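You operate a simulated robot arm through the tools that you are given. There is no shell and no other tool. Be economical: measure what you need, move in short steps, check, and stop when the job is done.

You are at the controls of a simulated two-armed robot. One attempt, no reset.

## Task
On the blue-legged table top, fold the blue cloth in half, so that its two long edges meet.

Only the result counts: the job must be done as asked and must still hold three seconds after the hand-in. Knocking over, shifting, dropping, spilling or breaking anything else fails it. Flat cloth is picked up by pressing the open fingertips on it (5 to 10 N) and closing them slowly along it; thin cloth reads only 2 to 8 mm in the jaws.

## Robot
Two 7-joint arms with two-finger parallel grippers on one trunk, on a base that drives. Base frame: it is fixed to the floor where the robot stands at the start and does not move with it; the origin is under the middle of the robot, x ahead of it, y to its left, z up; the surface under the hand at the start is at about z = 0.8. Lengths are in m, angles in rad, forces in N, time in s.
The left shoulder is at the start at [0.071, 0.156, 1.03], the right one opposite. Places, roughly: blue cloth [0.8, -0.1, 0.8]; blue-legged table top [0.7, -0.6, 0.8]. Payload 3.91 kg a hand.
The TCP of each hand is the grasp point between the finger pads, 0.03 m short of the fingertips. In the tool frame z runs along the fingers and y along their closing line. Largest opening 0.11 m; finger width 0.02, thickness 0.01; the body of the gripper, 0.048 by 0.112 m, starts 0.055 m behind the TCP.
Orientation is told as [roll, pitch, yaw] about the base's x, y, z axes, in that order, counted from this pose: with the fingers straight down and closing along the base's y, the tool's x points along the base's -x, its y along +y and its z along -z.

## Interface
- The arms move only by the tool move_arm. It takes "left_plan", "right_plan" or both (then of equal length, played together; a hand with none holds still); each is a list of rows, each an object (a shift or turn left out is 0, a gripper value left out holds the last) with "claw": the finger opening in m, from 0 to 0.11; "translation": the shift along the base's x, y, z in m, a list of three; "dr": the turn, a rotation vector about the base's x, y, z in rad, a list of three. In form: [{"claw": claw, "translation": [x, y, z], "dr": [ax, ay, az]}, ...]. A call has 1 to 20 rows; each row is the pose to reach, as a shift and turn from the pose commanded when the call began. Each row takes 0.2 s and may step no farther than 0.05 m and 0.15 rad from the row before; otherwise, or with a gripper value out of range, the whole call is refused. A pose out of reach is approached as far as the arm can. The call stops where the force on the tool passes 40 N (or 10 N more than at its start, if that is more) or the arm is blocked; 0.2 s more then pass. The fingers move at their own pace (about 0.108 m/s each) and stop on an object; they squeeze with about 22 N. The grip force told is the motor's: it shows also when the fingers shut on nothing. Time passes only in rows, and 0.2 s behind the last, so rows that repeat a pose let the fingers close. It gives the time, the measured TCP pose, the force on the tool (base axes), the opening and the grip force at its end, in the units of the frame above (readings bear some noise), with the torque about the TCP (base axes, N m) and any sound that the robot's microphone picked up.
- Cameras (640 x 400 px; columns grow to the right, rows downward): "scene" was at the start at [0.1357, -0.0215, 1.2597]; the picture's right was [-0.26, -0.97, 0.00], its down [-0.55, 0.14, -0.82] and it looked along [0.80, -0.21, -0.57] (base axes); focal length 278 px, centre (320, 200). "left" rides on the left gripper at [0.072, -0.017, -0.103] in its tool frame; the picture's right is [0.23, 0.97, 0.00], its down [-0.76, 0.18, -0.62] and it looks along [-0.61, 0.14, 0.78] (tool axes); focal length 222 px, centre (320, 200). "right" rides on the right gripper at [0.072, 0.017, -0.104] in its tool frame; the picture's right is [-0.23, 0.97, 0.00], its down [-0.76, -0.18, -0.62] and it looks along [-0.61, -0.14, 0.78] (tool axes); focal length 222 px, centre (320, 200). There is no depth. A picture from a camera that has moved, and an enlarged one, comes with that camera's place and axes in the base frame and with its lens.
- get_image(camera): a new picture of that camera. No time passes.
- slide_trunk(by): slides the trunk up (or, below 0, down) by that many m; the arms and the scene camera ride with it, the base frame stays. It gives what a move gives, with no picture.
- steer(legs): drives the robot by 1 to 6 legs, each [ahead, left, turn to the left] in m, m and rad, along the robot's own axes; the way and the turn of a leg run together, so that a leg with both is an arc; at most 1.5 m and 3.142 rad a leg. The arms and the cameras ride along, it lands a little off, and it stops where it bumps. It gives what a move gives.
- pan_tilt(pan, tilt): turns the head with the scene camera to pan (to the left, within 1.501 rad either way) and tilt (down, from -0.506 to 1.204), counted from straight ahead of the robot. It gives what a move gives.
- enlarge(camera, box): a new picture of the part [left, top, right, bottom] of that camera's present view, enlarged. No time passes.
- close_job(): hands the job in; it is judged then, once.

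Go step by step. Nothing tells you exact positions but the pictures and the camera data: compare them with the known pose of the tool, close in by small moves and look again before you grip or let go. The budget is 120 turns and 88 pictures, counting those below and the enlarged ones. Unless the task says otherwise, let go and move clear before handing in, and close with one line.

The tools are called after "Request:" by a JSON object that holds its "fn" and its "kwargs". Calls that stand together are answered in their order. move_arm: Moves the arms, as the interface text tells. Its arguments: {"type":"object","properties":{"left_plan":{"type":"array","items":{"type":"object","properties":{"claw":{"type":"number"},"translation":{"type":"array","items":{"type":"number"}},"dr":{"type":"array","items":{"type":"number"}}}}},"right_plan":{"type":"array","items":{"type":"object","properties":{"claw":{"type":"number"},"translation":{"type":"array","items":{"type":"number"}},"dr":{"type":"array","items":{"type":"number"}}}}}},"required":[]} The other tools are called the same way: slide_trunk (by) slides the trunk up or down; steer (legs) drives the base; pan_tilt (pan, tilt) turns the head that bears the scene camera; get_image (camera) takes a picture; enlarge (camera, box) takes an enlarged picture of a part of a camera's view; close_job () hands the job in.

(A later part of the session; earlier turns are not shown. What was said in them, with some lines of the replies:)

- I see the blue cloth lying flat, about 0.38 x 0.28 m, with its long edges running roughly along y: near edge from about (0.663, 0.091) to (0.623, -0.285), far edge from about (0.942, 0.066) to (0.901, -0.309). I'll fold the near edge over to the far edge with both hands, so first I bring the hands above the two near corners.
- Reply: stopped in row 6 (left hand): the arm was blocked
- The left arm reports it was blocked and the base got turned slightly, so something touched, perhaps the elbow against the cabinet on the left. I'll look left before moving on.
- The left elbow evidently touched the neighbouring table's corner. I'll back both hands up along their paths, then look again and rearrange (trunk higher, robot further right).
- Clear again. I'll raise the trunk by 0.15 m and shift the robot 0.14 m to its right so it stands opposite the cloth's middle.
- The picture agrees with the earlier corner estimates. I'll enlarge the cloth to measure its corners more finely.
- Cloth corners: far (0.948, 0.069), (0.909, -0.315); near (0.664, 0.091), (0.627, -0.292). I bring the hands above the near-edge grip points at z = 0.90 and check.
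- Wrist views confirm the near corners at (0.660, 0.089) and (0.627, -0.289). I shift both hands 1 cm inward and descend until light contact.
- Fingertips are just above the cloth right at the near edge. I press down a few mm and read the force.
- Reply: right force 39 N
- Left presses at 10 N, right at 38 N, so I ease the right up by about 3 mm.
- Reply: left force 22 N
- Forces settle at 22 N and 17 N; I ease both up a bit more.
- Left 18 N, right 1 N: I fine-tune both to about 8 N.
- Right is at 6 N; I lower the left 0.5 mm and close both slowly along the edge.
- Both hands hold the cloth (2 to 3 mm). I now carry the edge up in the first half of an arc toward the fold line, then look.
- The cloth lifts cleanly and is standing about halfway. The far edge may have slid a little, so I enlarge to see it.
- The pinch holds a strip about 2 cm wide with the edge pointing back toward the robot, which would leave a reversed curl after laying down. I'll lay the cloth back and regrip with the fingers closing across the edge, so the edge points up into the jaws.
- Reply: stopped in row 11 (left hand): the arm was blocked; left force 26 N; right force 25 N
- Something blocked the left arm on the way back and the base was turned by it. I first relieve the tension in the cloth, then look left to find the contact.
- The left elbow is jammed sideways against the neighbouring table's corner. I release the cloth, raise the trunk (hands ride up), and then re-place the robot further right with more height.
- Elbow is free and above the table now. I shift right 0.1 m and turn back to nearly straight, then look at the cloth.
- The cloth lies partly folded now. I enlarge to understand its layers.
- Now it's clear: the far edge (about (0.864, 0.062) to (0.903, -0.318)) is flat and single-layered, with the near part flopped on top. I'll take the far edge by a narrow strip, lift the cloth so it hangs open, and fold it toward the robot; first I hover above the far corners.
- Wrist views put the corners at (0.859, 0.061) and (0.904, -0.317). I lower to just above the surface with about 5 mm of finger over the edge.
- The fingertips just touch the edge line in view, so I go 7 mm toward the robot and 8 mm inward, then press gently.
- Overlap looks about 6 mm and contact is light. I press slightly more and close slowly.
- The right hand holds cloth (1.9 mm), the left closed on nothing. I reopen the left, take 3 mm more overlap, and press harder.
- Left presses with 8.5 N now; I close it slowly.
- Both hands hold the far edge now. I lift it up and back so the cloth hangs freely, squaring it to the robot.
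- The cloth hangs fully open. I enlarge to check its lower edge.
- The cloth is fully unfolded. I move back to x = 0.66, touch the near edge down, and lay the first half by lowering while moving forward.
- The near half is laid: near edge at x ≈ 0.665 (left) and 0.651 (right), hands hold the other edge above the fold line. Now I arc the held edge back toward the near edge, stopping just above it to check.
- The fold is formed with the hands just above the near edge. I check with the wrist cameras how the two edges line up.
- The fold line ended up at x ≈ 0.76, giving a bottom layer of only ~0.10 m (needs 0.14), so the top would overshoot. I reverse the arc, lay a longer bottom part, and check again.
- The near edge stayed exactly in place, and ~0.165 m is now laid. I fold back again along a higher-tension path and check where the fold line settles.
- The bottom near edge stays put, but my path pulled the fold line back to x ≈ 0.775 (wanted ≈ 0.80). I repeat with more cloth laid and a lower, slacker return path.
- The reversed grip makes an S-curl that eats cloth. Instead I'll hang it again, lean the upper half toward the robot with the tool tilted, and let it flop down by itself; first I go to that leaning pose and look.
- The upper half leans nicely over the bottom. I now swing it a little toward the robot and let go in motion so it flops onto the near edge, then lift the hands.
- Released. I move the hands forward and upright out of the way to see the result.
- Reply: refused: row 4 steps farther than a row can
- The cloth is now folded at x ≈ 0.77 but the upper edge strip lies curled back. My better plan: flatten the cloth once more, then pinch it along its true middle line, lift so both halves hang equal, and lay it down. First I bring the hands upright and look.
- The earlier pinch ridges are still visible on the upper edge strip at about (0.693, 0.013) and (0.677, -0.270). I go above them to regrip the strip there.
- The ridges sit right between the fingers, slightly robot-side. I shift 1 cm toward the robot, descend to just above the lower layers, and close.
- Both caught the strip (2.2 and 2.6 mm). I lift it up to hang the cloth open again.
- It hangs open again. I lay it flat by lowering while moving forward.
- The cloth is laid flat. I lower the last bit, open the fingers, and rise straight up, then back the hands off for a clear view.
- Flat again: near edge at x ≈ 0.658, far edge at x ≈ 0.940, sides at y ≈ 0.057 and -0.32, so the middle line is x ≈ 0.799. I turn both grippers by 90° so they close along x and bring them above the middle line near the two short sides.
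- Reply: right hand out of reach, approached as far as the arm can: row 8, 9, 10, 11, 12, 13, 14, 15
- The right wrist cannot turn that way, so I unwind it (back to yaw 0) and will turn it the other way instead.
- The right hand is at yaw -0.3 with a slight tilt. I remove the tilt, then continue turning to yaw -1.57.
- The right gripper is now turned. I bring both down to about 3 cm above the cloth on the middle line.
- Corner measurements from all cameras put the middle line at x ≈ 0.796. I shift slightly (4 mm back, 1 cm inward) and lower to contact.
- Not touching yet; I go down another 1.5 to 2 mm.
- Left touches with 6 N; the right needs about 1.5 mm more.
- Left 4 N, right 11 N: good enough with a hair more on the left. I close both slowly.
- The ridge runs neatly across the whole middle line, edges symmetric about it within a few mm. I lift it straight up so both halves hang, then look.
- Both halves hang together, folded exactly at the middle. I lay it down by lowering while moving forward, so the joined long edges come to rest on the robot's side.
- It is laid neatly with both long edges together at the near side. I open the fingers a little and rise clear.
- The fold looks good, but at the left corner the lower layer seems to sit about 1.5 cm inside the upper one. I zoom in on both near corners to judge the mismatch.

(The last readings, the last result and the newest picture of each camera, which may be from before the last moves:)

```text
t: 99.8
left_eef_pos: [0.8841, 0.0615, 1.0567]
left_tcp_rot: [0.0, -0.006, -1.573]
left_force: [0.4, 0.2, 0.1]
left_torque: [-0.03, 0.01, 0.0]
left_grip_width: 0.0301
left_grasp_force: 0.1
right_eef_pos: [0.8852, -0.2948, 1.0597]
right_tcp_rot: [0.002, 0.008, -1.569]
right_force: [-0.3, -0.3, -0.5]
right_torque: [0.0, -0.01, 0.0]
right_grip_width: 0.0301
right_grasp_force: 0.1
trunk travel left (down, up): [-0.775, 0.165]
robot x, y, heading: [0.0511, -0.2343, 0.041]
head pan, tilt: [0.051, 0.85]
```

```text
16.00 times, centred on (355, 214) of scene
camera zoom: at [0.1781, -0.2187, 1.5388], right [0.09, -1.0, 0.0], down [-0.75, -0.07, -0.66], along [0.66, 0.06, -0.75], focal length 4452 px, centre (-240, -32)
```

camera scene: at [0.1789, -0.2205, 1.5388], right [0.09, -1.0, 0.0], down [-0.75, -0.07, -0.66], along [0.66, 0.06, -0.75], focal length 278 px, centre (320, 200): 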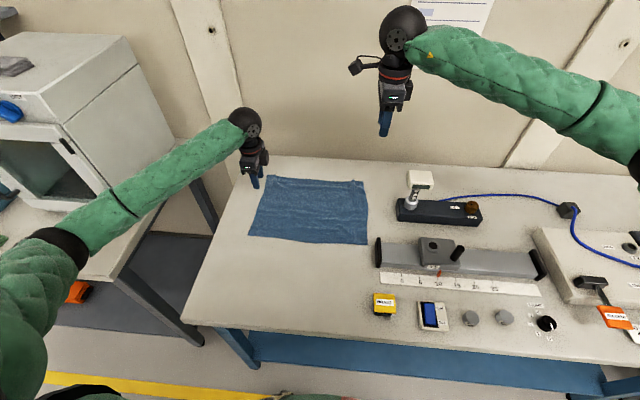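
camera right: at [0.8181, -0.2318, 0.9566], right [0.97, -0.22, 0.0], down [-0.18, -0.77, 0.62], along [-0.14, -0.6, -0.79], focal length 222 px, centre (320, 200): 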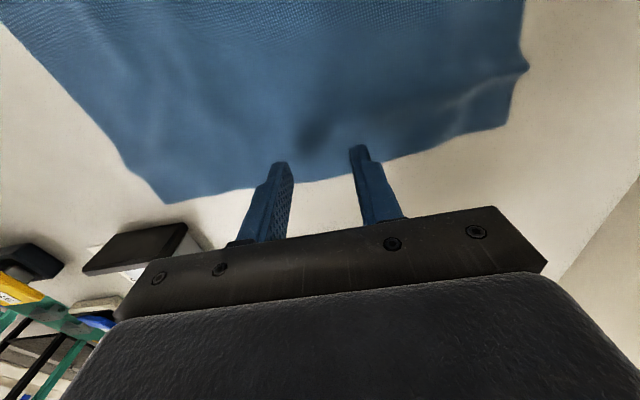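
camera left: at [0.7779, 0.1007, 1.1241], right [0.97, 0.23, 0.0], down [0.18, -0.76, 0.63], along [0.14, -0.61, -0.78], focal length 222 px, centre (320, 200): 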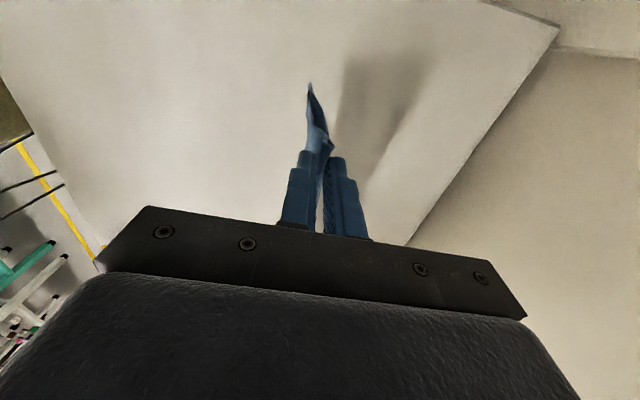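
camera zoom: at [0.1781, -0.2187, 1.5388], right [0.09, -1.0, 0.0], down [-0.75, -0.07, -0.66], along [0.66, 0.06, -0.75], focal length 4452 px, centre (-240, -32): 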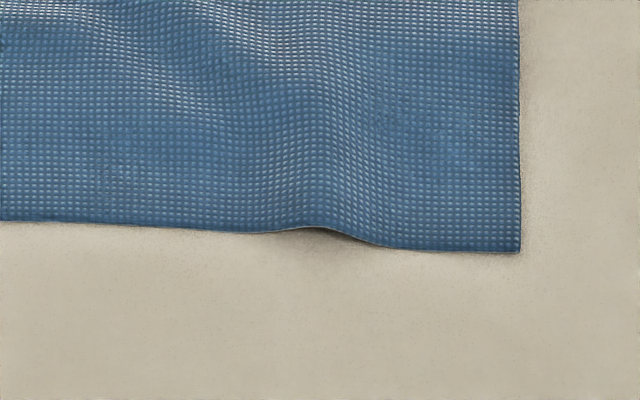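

The upper layer overhangs the lower by roughly 1.6 cm. Its earlier pinch bumps stand at about (0.7655, 0.0185) and (0.765, -0.283), so I'll turn the hands back, pinch just the overhanging upper edge there and shift it forward.

Request:
{"fn": "move_arm", "kwargs": {"left_plan": [{"translation": [-0.01, -0.004, 0], "dr": [0, 0, 0.13]}, {"translation": [-0.02, -0.008, 0], "dr": [0, 0, 0.26]}, {"translation": [-0.03, -0.012, 0], "dr": [0, 0, 0.39]}, {"translation": [-0.04, -0.016, 0], "dr": [0, 0, 0.52]}, {"translation": [-0.05, -0.02, 0], "dr": [0, 0, 0.65]}, {"translation": [-0.06, -0.024, 0], "dr": [0, 0, 0.78]}, {"translation": [-0.07, -0.028, 0], "dr": [0, 0, 0.91]}, {"translation": [-0.08, -0.032, 0], "dr": [0, 0, 1.04]}, {"translation": [-0.09, -0.036, -0.02], "dr": [0, 0, 1.17]}, {"translation": [-0.1, -0.04, -0.05], "dr": [0, 0, 1.3]}, {"translation": [-0.11, -0.043, -0.08], "dr": [0, 0, 1.43]}, {"translation": [-0.1206, -0.043, -0.12], "dr": [0, 0, 1.54]}, {"translation": [-0.1206, -0.043, -0.16], "dr": [0, 0, 1.571]}, {"translation": [-0.1206, -0.043, -0.2], "dr": [0, 0, 1.571]}, {"translation": [-0.1206, -0.043, -0.2], "dr": [0, 0, 1.571]}], "right_plan": [{"translation": [-0.01, 0, 0], "dr": [0, 0, 0.13]}, {"translation": [-0.02, 0, 0], "dr": [0, 0, 0.26]}, {"translation": [-0.03, 0, 0], "dr": [0, 0, 0.39]}, {"translation": [-0.04, 0, 0], "dr": [0, 0, 0.52]}, {"translation": [-0.05, 0, 0], "dr": [0, 0, 0.65]}, {"translation": [-0.06, 0, 0], "dr": [0, 0, 0.78]}, {"translation": [-0.07, 0, 0], "dr": [0, 0, 0.91]}, {"translation": [-0.08, 0, 0], "dr": [0, 0, 1.04]}, {"translation": [-0.09, 0.004, -0.02], "dr": [0, 0, 1.17]}, {"translation": [-0.1, 0.008, -0.05], "dr": [0, 0, 1.3]}, {"translation": [-0.11, 0.012, -0.08], "dr": [0, 0, 1.43]}, {"translation": [-0.122, 0.012, -0.12], "dr": [0, 0, 1.54]}, {"translation": [-0.122, 0.012, -0.16], "dr": [0, 0, 1.571]}, {"translation": [-0.122, 0.012, -0.2], "dr": [0, 0, 1.571]}, {"translation": [-0.122, 0.012, -0.2], "dr": [0, 0, 1.571]}]}}

Request:
{"fn": "get_image", "kwargs": {"camera": "left"}}

Request:
{"fn": "get_image", "kwargs": {"camera": "right"}}

```text
t: 103.0
left_eef_pos: [0.7661, 0.0173, 0.8598]
left_tcp_rot: [0.0, -0.004, 0.0]
left_force: [1.1, 1.1, -0.1]
left_torque: [-0.03, 0.02, 0.01]
left_grip_width: 0.0297
left_grasp_force: 0.1
right_eef_pos: [0.763, -0.2824, 0.8589]
right_tcp_rot: [0.002, 0.007, 0.004]
right_force: [0.2, -0.8, -0.4]
right_torque: [0.01, -0.03, 0.01]
right_grip_width: 0.0301
right_grasp_force: 0.1
trunk travel left (down, up): [-0.775, 0.165]
robot x, y, heading: [0.0503, -0.2318, 0.042]
head pan, tilt: [0.051, 0.85]
```

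```text
9 pictures are left
camera left: at [0.6917, -0.0005, 0.9625], right [-0.23, 0.97, 0.0], down [0.76, 0.18, 0.63], along [0.61, 0.14, -0.78], focal length 222 px, centre (320, 200)
```

left: 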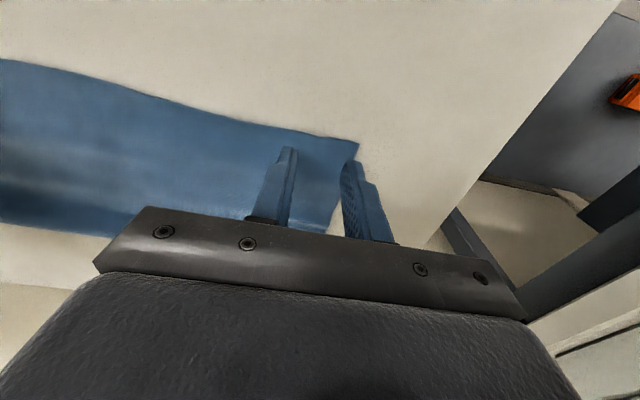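

```text
8 pictures are left
camera right: at [0.6932, -0.2658, 0.9613], right [0.22, 0.97, 0.0], down [0.77, -0.18, 0.62], along [0.6, -0.14, -0.79], focal length 222 px, centre (320, 200)
```

right: 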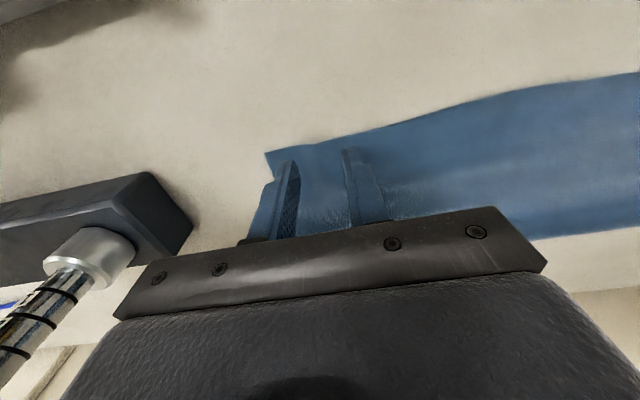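

The upper edge is at x ≈ 0.757 (left) and 0.759 (right). I back the fingers off to about 8 mm of overlap and go down to near contact.

Request:
{"fn": "move_arm", "kwargs": {"left_plan": [{"translation": [-0.011, 0, 0]}, {"translation": [-0.011, 0, -0.015]}, {"translation": [-0.011, 0, -0.024]}, {"translation": [-0.011, 0, -0.026]}, {"translation": [-0.011, 0, -0.026]}], "right_plan": [{"translation": [-0.006, 0, 0]}, {"translation": [-0.006, 0, -0.015]}, {"translation": [-0.006, 0, -0.023]}, {"translation": [-0.006, 0, -0.025]}, {"translation": [-0.006, 0, -0.025]}]}}

```text
t: 104.2
left_eef_pos: [0.7524, 0.0164, 0.8327]
left_tcp_rot: [-0.001, -0.003, 0.0]
left_force: [-0.4, 0.3, 0.5]
left_torque: [0.0, 0.03, 0.02]
left_grip_width: 0.03
left_grasp_force: 0.0
right_eef_pos: [0.7564, -0.2821, 0.8315]
right_tcp_rot: [0.001, 0.01, 0.002]
right_force: [0.2, 0.1, 0.9]
right_torque: [0.0, -0.03, 0.03]
right_grip_width: 0.03
right_grasp_force: 0.1
trunk travel left (down, up): [-0.775, 0.165]
robot x, y, heading: [0.0521, -0.2294, 0.036]
head pan, tilt: [0.051, 0.85]
```

I press down slightly more (left also 2 mm forward) and read the forces.

Request:
{"fn": "move_arm", "kwargs": {"left_plan": [{"translation": [0.002, 0, -0.001]}, {"translation": [0.002, 0, -0.0018]}, {"translation": [0.002, 0, -0.0018]}], "right_plan": [{"translation": [0.001, 0, -0.0005]}, {"translation": [0.001, 0, -0.001]}, {"translation": [0.001, 0, -0.001]}]}}

```text
t: 105.0
left_eef_pos: [0.7554, 0.0168, 0.8313]
left_tcp_rot: [0.0, -0.005, 0.0]
left_force: [0.6, 0.5, 9.8]
left_torque: [0.06, -0.1, 0.01]
left_grip_width: 0.03
left_grasp_force: 0.1
right_eef_pos: [0.759, -0.2836, 0.8321]
right_tcp_rot: [0.002, 0.005, 0.005]
right_force: [-1.1, 0.9, 1.4]
right_torque: [0.02, 0.01, 0.02]
right_grip_width: 0.0301
right_grasp_force: 0.1
trunk travel left (down, up): [-0.775, 0.165]
robot x, y, heading: [0.0492, -0.2291, 0.035]
head pan, tilt: [0.051, 0.85]
```

Left at 10 N, right barely; I lower the right 0.8 mm more and close both slowly.

Request:
{"fn": "move_arm", "kwargs": {"left_plan": [{}, {}, {"claw": 0.026}, {"claw": 0.022}, {"claw": 0.018}, {"claw": 0.014}, {"claw": 0.01}, {"claw": 0.006}, {"claw": 0.002}, {"claw": 0.0}, {"claw": 0.0}], "right_plan": [{"translation": [0, 0, -0.0009]}, {"translation": [0, 0, -0.0009]}, {"translation": [0, 0, -0.0009], "claw": 0.026}, {"translation": [0, 0, -0.0009], "claw": 0.022}, {"translation": [0, 0, -0.0009], "claw": 0.018}, {"translation": [0, 0, -0.0009], "claw": 0.014}, {"translation": [0, 0, -0.0009], "claw": 0.01}, {"translation": [0, 0, -0.0009], "claw": 0.006}, {"translation": [0, 0, -0.0009], "claw": 0.002}, {"translation": [0, 0, -0.0009], "claw": 0.0}, {"translation": [0, 0, -0.0009], "claw": 0.0}]}}

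```text
t: 107.4
left_eef_pos: [0.7543, 0.0169, 0.832]
left_tcp_rot: [-0.001, -0.004, 0.002]
left_force: [0.5, -5.7, 13.8]
left_torque: [-0.14, -0.1, -0.06]
left_grip_width: 0.002
left_grasp_force: 22.3
right_eef_pos: [0.7577, -0.283, 0.831]
right_tcp_rot: [0.003, 0.006, 0.005]
right_force: [0.4, 5.7, 11.5]
right_torque: [0.14, -0.11, 0.06]
right_grip_width: 0.0022
right_grasp_force: 22.6
trunk travel left (down, up): [-0.775, 0.165]
robot x, y, heading: [0.0509, -0.2333, 0.044]
head pan, tilt: [0.051, 0.85]
```

Both hold the upper edge. I lift it 4 cm with a little forward motion to expose the lower edge and measure it.

Request:
{"fn": "move_arm", "kwargs": {"left_plan": [{"translation": [0.002, 0, 0.015]}, {"translation": [0.01, 0, 0.03]}, {"translation": [0.025, 0, 0.04]}, {"translation": [0.04, 0, 0.045]}, {"translation": [0.04, 0, 0.045]}], "right_plan": [{"translation": [0.002, 0, 0.015]}, {"translation": [0.01, 0, 0.03]}, {"translation": [0.025, 0, 0.04]}, {"translation": [0.04, 0, 0.045]}, {"translation": [0.04, 0, 0.045]}]}}

Request:
{"fn": "enlarge", "kwargs": {"camera": "scene", "box": [240, 155, 380, 242]}}

```text
t: 108.6
left_eef_pos: [0.7953, 0.0147, 0.8762]
left_tcp_rot: [0.0, -0.003, -0.001]
left_force: [0.0, -4.1, 0.4]
left_torque: [-0.13, -0.01, -0.03]
left_grip_width: 0.0022
left_grasp_force: 21.5
right_eef_pos: [0.7982, -0.2822, 0.8756]
right_tcp_rot: [0.001, 0.008, 0.002]
right_force: [-0.2, 3.5, 0.4]
right_torque: [0.13, -0.03, 0.0]
right_grip_width: 0.002
right_grasp_force: 22.7
trunk travel left (down, up): [-0.775, 0.165]
robot x, y, heading: [0.0488, -0.2286, 0.042]
head pan, tilt: [0.051, 0.85]
```

```text
4.57 times, centred on (310, 198) of scene
camera zoom: at [0.1784, -0.2204, 1.5389], right [0.09, -1.0, 0.0], down [-0.75, -0.07, -0.66], along [0.66, 0.06, -0.75], focal length 1272 px, centre (366, 207)
```

zoom: 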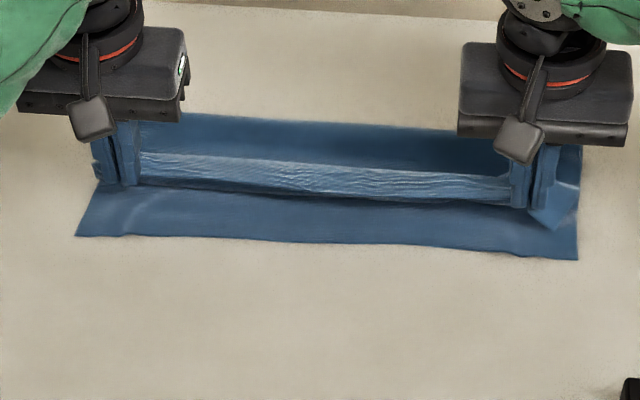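

The lower edge lies at x ≈ 0.780 (left) to 0.790 (right), so the true mismatch was about 2.5 cm. Holding the upper edge, I swing it over the fold to let the fold line roll forward, then lay it back right onto the lower edge.

Request:
{"fn": "move_arm", "kwargs": {"left_plan": [{"translation": [0.005, 0, 0.035]}, {"translation": [0.025, 0, 0.065]}, {"translation": [0.05, 0, 0.077]}, {"translation": [0.08, 0, 0.077]}, {"translation": [0.105, 0, 0.068]}, {"translation": [0.12, 0, 0.06]}, {"translation": [0.12, 0, 0.06]}, {"translation": [0.1, 0, 0.066]}, {"translation": [0.07, 0, 0.064]}, {"translation": [0.043, 0, 0.049]}, {"translation": [0.02, 0, 0.024]}, {"translation": [0.004, 0, -0.004]}, {"translation": [-0.008, 0, -0.024]}, {"translation": [-0.017, 0, -0.034]}, {"translation": [-0.017, 0, -0.034]}], "right_plan": [{"translation": [0.005, 0, 0.035]}, {"translation": [0.025, 0, 0.065]}, {"translation": [0.05, 0, 0.077]}, {"translation": [0.08, 0, 0.077]}, {"translation": [0.108, 0, 0.068]}, {"translation": [0.124, 0, 0.06]}, {"translation": [0.124, 0, 0.06]}, {"translation": [0.104, 0, 0.066]}, {"translation": [0.074, 0, 0.064]}, {"translation": [0.047, 0, 0.049]}, {"translation": [0.025, 0, 0.024]}, {"translation": [0.01, 0, -0.004]}, {"translation": [-0.002, 0, -0.024]}, {"translation": [-0.01, 0, -0.034]}, {"translation": [-0.01, 0, -0.034]}]}}

Request:
{"fn": "enlarge", "kwargs": {"camera": "scene", "box": [240, 155, 380, 242]}}

```text
t: 111.8
left_eef_pos: [0.7786, 0.0158, 0.8418]
left_tcp_rot: [0.0, -0.001, 0.0]
left_force: [-0.3, -5.1, 0.2]
left_torque: [-0.13, 0.0, -0.02]
left_grip_width: 0.0018
left_grasp_force: 21.6
right_eef_pos: [0.7876, -0.2831, 0.8417]
right_tcp_rot: [0.001, 0.009, 0.004]
right_force: [-0.4, 5.3, 0.5]
right_torque: [0.11, 0.01, 0.04]
right_grip_width: 0.0022
right_grasp_force: 21.8
trunk travel left (down, up): [-0.775, 0.165]
robot x, y, heading: [0.0492, -0.2306, 0.042]
head pan, tilt: [0.051, 0.85]
```

```text
4.57 times, centred on (310, 198) of scene
camera zoom: at [0.1791, -0.2205, 1.5388], right [0.09, -1.0, 0.0], down [-0.75, -0.07, -0.66], along [0.66, 0.06, -0.75], focal length 1272 px, centre (366, 207)
```

zoom: 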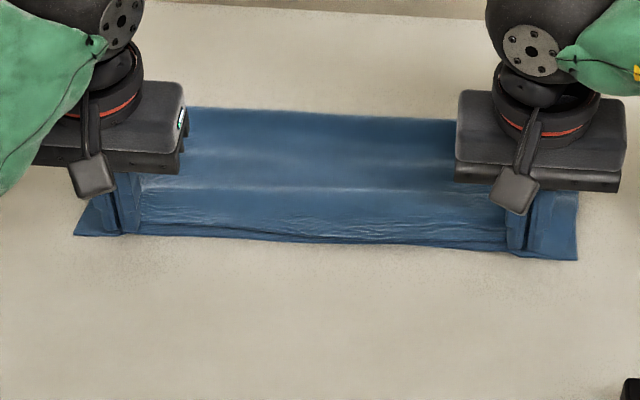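

The upper edge now sits right on the lower edge and the fold line moved to x ≈ 0.927, exactly the half. I lower the last millimetres, open, and rise clear.

Request:
{"fn": "move_arm", "kwargs": {"left_plan": [{"translation": [0, 0, -0.004]}, {"translation": [0, 0, -0.006]}, {"translation": [0, 0, -0.006], "claw": 0.015}, {"translation": [0, 0, -0.006], "claw": 0.03}, {"translation": [0, 0, 0.01]}, {"translation": [0, 0, 0.04]}, {"translation": [0, 0, 0.09]}, {"translation": [0, 0, 0.14]}, {"translation": [0, 0.02, 0.18]}, {"translation": [0, 0.05, 0.21]}], "right_plan": [{"translation": [0, 0, -0.004]}, {"translation": [0, 0, -0.006]}, {"translation": [0, 0, -0.006], "claw": 0.015}, {"translation": [0, 0, -0.006], "claw": 0.03}, {"translation": [0, 0, 0.01]}, {"translation": [0, 0, 0.04]}, {"translation": [0, 0, 0.09]}, {"translation": [0, 0, 0.14]}, {"translation": [0.03, 0, 0.17]}, {"translation": [0.06, 0, 0.2]}]}}

Request:
{"fn": "enlarge", "kwargs": {"camera": "scene", "box": [240, 160, 380, 247]}}

```text
t: 114.0
left_eef_pos: [0.7766, 0.0693, 1.0509]
left_tcp_rot: [-0.002, -0.002, -0.001]
left_force: [0.1, -0.1, 0.4]
left_torque: [-0.01, 0.01, -0.02]
left_grip_width: 0.0297
left_grasp_force: 0.0
right_eef_pos: [0.8487, -0.282, 1.039]
right_tcp_rot: [-0.001, 0.007, 0.003]
right_force: [0.1, 0.4, 0.1]
right_torque: [-0.02, -0.01, -0.01]
right_grip_width: 0.0301
right_grasp_force: 0.0
trunk travel left (down, up): [-0.775, 0.165]
robot x, y, heading: [0.0542, -0.2296, 0.042]
head pan, tilt: [0.051, 0.85]
```

```text
4.57 times, centred on (310, 204) of scene
camera zoom: at [0.1778, -0.2191, 1.5387], right [0.09, -1.0, 0.0], down [-0.75, -0.07, -0.66], along [0.66, 0.06, -0.75], focal length 1272 px, centre (366, 184)
```

zoom: 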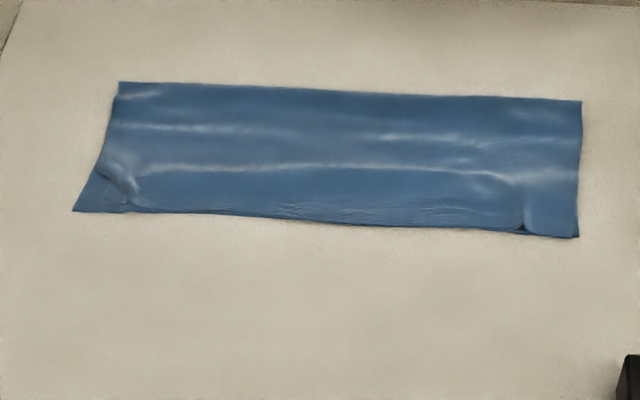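

The edges meet along the length. I zoom in on the left corner, where the upper corner looks slightly pulled in.

Request:
{"fn": "enlarge", "kwargs": {"camera": "scene", "box": [246, 184, 294, 214]}}

```text
13.33 times, centred on (270, 199) of scene
camera zoom: at [0.1778, -0.2191, 1.5387], right [0.09, -1.0, 0.0], down [-0.75, -0.07, -0.66], along [0.66, 0.06, -0.75], focal length 3710 px, centre (987, 213)
```

zoom: 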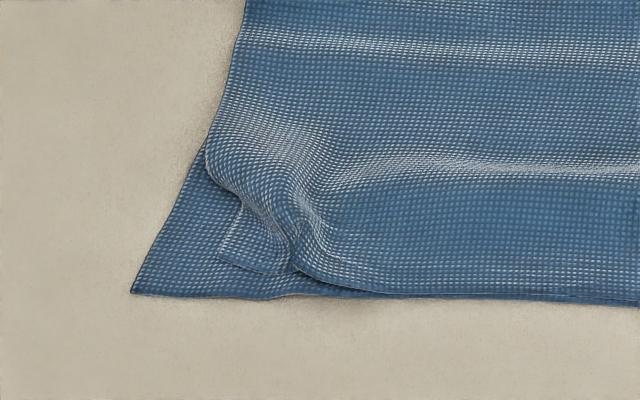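

The upper-left corner is bunched in by about 2 cm from the old pinch. I'll press the closed left fingertips lightly on that corner flap and smooth it outward toward the lower corner.

Request:
{"fn": "move_arm", "kwargs": {"left_plan": [{"claw": 0.0, "translation": [0.01, -0.02, -0.04]}, {"translation": [0.022, -0.038, -0.08]}, {"translation": [0.022, -0.038, -0.12]}, {"translation": [0.022, -0.038, -0.16]}, {"translation": [0.022, -0.038, -0.2]}, {"translation": [0.022, -0.038, -0.211]}, {"translation": [0.022, -0.038, -0.215]}, {"translation": [0.022, -0.038, -0.215]}]}}

```text
t: 115.8
left_eef_pos: [0.8002, 0.0266, 0.8367]
left_tcp_rot: [0.001, -0.003, 0.001]
left_force: [-0.1, -0.1, -0.6]
left_torque: [-0.01, -0.02, -0.01]
left_grip_width: 0.0
left_grasp_force: 21.4
right_eef_pos: [0.849, -0.2822, 1.04]
right_tcp_rot: [0.001, 0.009, 0.004]
right_force: [-0.9, -0.3, -0.4]
right_torque: [0.01, 0.03, -0.02]
right_grip_width: 0.03
right_grasp_force: 0.1
trunk travel left (down, up): [-0.775, 0.165]
robot x, y, heading: [0.05, -0.2286, 0.041]
head pan, tilt: [0.051, 0.85]
```

Request:
{"fn": "move_arm", "kwargs": {"left_plan": [{"translation": [0, 0.004, -0.002]}, {"translation": [0, 0.004, -0.003]}, {"translation": [0, 0.004, -0.0037]}, {"translation": [0, 0.004, -0.0037]}]}}

```text
t: 116.8
left_eef_pos: [0.7995, 0.0314, 0.8334]
left_tcp_rot: [0.0, -0.003, -0.001]
left_force: [-1.3, -1.0, 5.8]
left_torque: [0.0, 0.0, -0.01]
left_grip_width: 0.0003
left_grasp_force: 21.9
right_eef_pos: [0.8491, -0.2813, 1.0398]
right_tcp_rot: [0.003, 0.005, 0.003]
right_force: [0.1, 0.8, -0.8]
right_torque: [0.04, -0.02, 0.01]
right_grip_width: 0.0299
right_grasp_force: 0.0
trunk travel left (down, up): [-0.775, 0.165]
robot x, y, heading: [0.0512, -0.2312, 0.04]
head pan, tilt: [0.051, 0.85]
```

Contact at about 6 N. I drag it gently outward (2 cm left, 1.2 cm toward the near edge), then lift straight off and check.

Request:
{"fn": "move_arm", "kwargs": {"left_plan": [{"translation": [-0.002, 0.004, 0]}, {"translation": [-0.005, 0.008, 0]}, {"translation": [-0.007, 0.012, 0]}, {"translation": [-0.01, 0.016, 0]}, {"translation": [-0.012, 0.02, 0]}, {"translation": [-0.012, 0.02, 0.005]}, {"translation": [-0.012, 0.02, 0.04]}, {"translation": [-0.012, 0.03, 0.08]}, {"translation": [-0.012, 0.05, 0.12]}, {"translation": [-0.012, 0.07, 0.16]}]}}

Request:
{"fn": "enlarge", "kwargs": {"camera": "scene", "box": [246, 184, 294, 214]}}

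```text
t: 119.0
left_eef_pos: [0.7884, 0.1022, 0.9895]
left_tcp_rot: [0.0, -0.002, -0.002]
left_force: [-0.1, 0.1, -0.6]
left_torque: [0.0, -0.03, -0.03]
left_grip_width: 0.0
left_grasp_force: 22.3
right_eef_pos: [0.8486, -0.2823, 1.0392]
right_tcp_rot: [0.0, 0.006, 0.005]
right_force: [0.0, 0.4, 0.3]
right_torque: [0.0, -0.03, -0.01]
right_grip_width: 0.0299
right_grasp_force: 0.1
trunk travel left (down, up): [-0.775, 0.165]
robot x, y, heading: [0.0463, -0.2297, 0.041]
head pan, tilt: [0.051, 0.85]
```

```text
13.33 times, centred on (270, 199) of scene
camera zoom: at [0.1782, -0.2203, 1.5388], right [0.09, -1.0, 0.0], down [-0.75, -0.07, -0.66], along [0.66, 0.06, -0.75], focal length 3710 px, centre (987, 213)
```

zoom: 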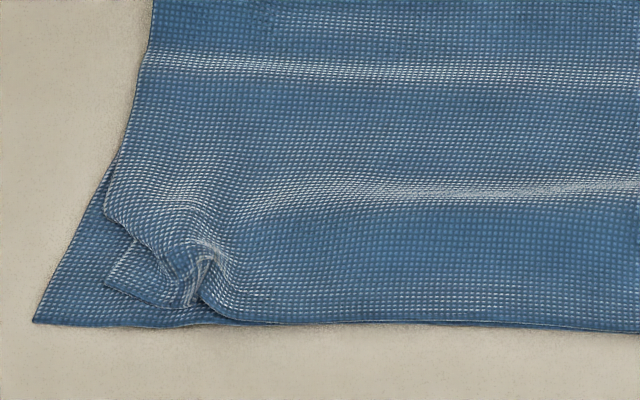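

The whole cloth slid along slightly and stayed folded; the corner improved a little, and the long edges still coincide. One last overall look.

Request:
{"fn": "get_image", "kwargs": {"camera": "scene"}}

```text
2 pictures are left
camera scene: at [0.1782, -0.2203, 1.5388], right [0.09, -1.0, 0.0], down [-0.75, -0.07, -0.66], along [0.66, 0.06, -0.75], focal length 278 px, centre (320, 200)
```

scene: 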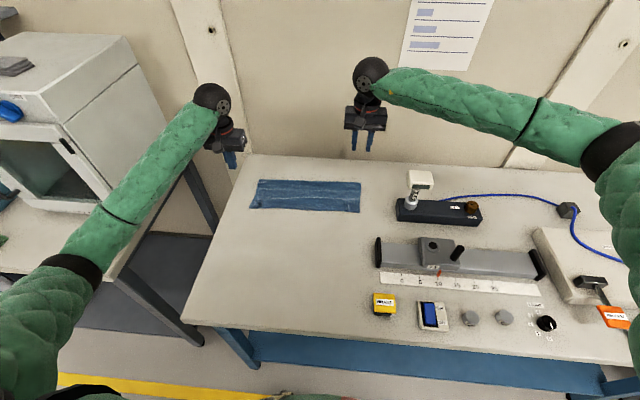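

The cloth lies folded in half on the blue-legged table, its long edges together. The other objects look undisturbed and both hands are clear, so I hand in.

Request:
{"fn": "close_job", "kwargs": {}}

```text
The job is handed in.
```

I folded the blue cloth in half on the blue-legged table and handed the job in; its two long edges meet along their length, but the upper left corner is still bunched in by about 2 cm. In the last picture the other objects on the table look undisturbed. Early on, the left elbow twice pressed against the neighbouring table and turned the robot's base; I saw nothing there shift.
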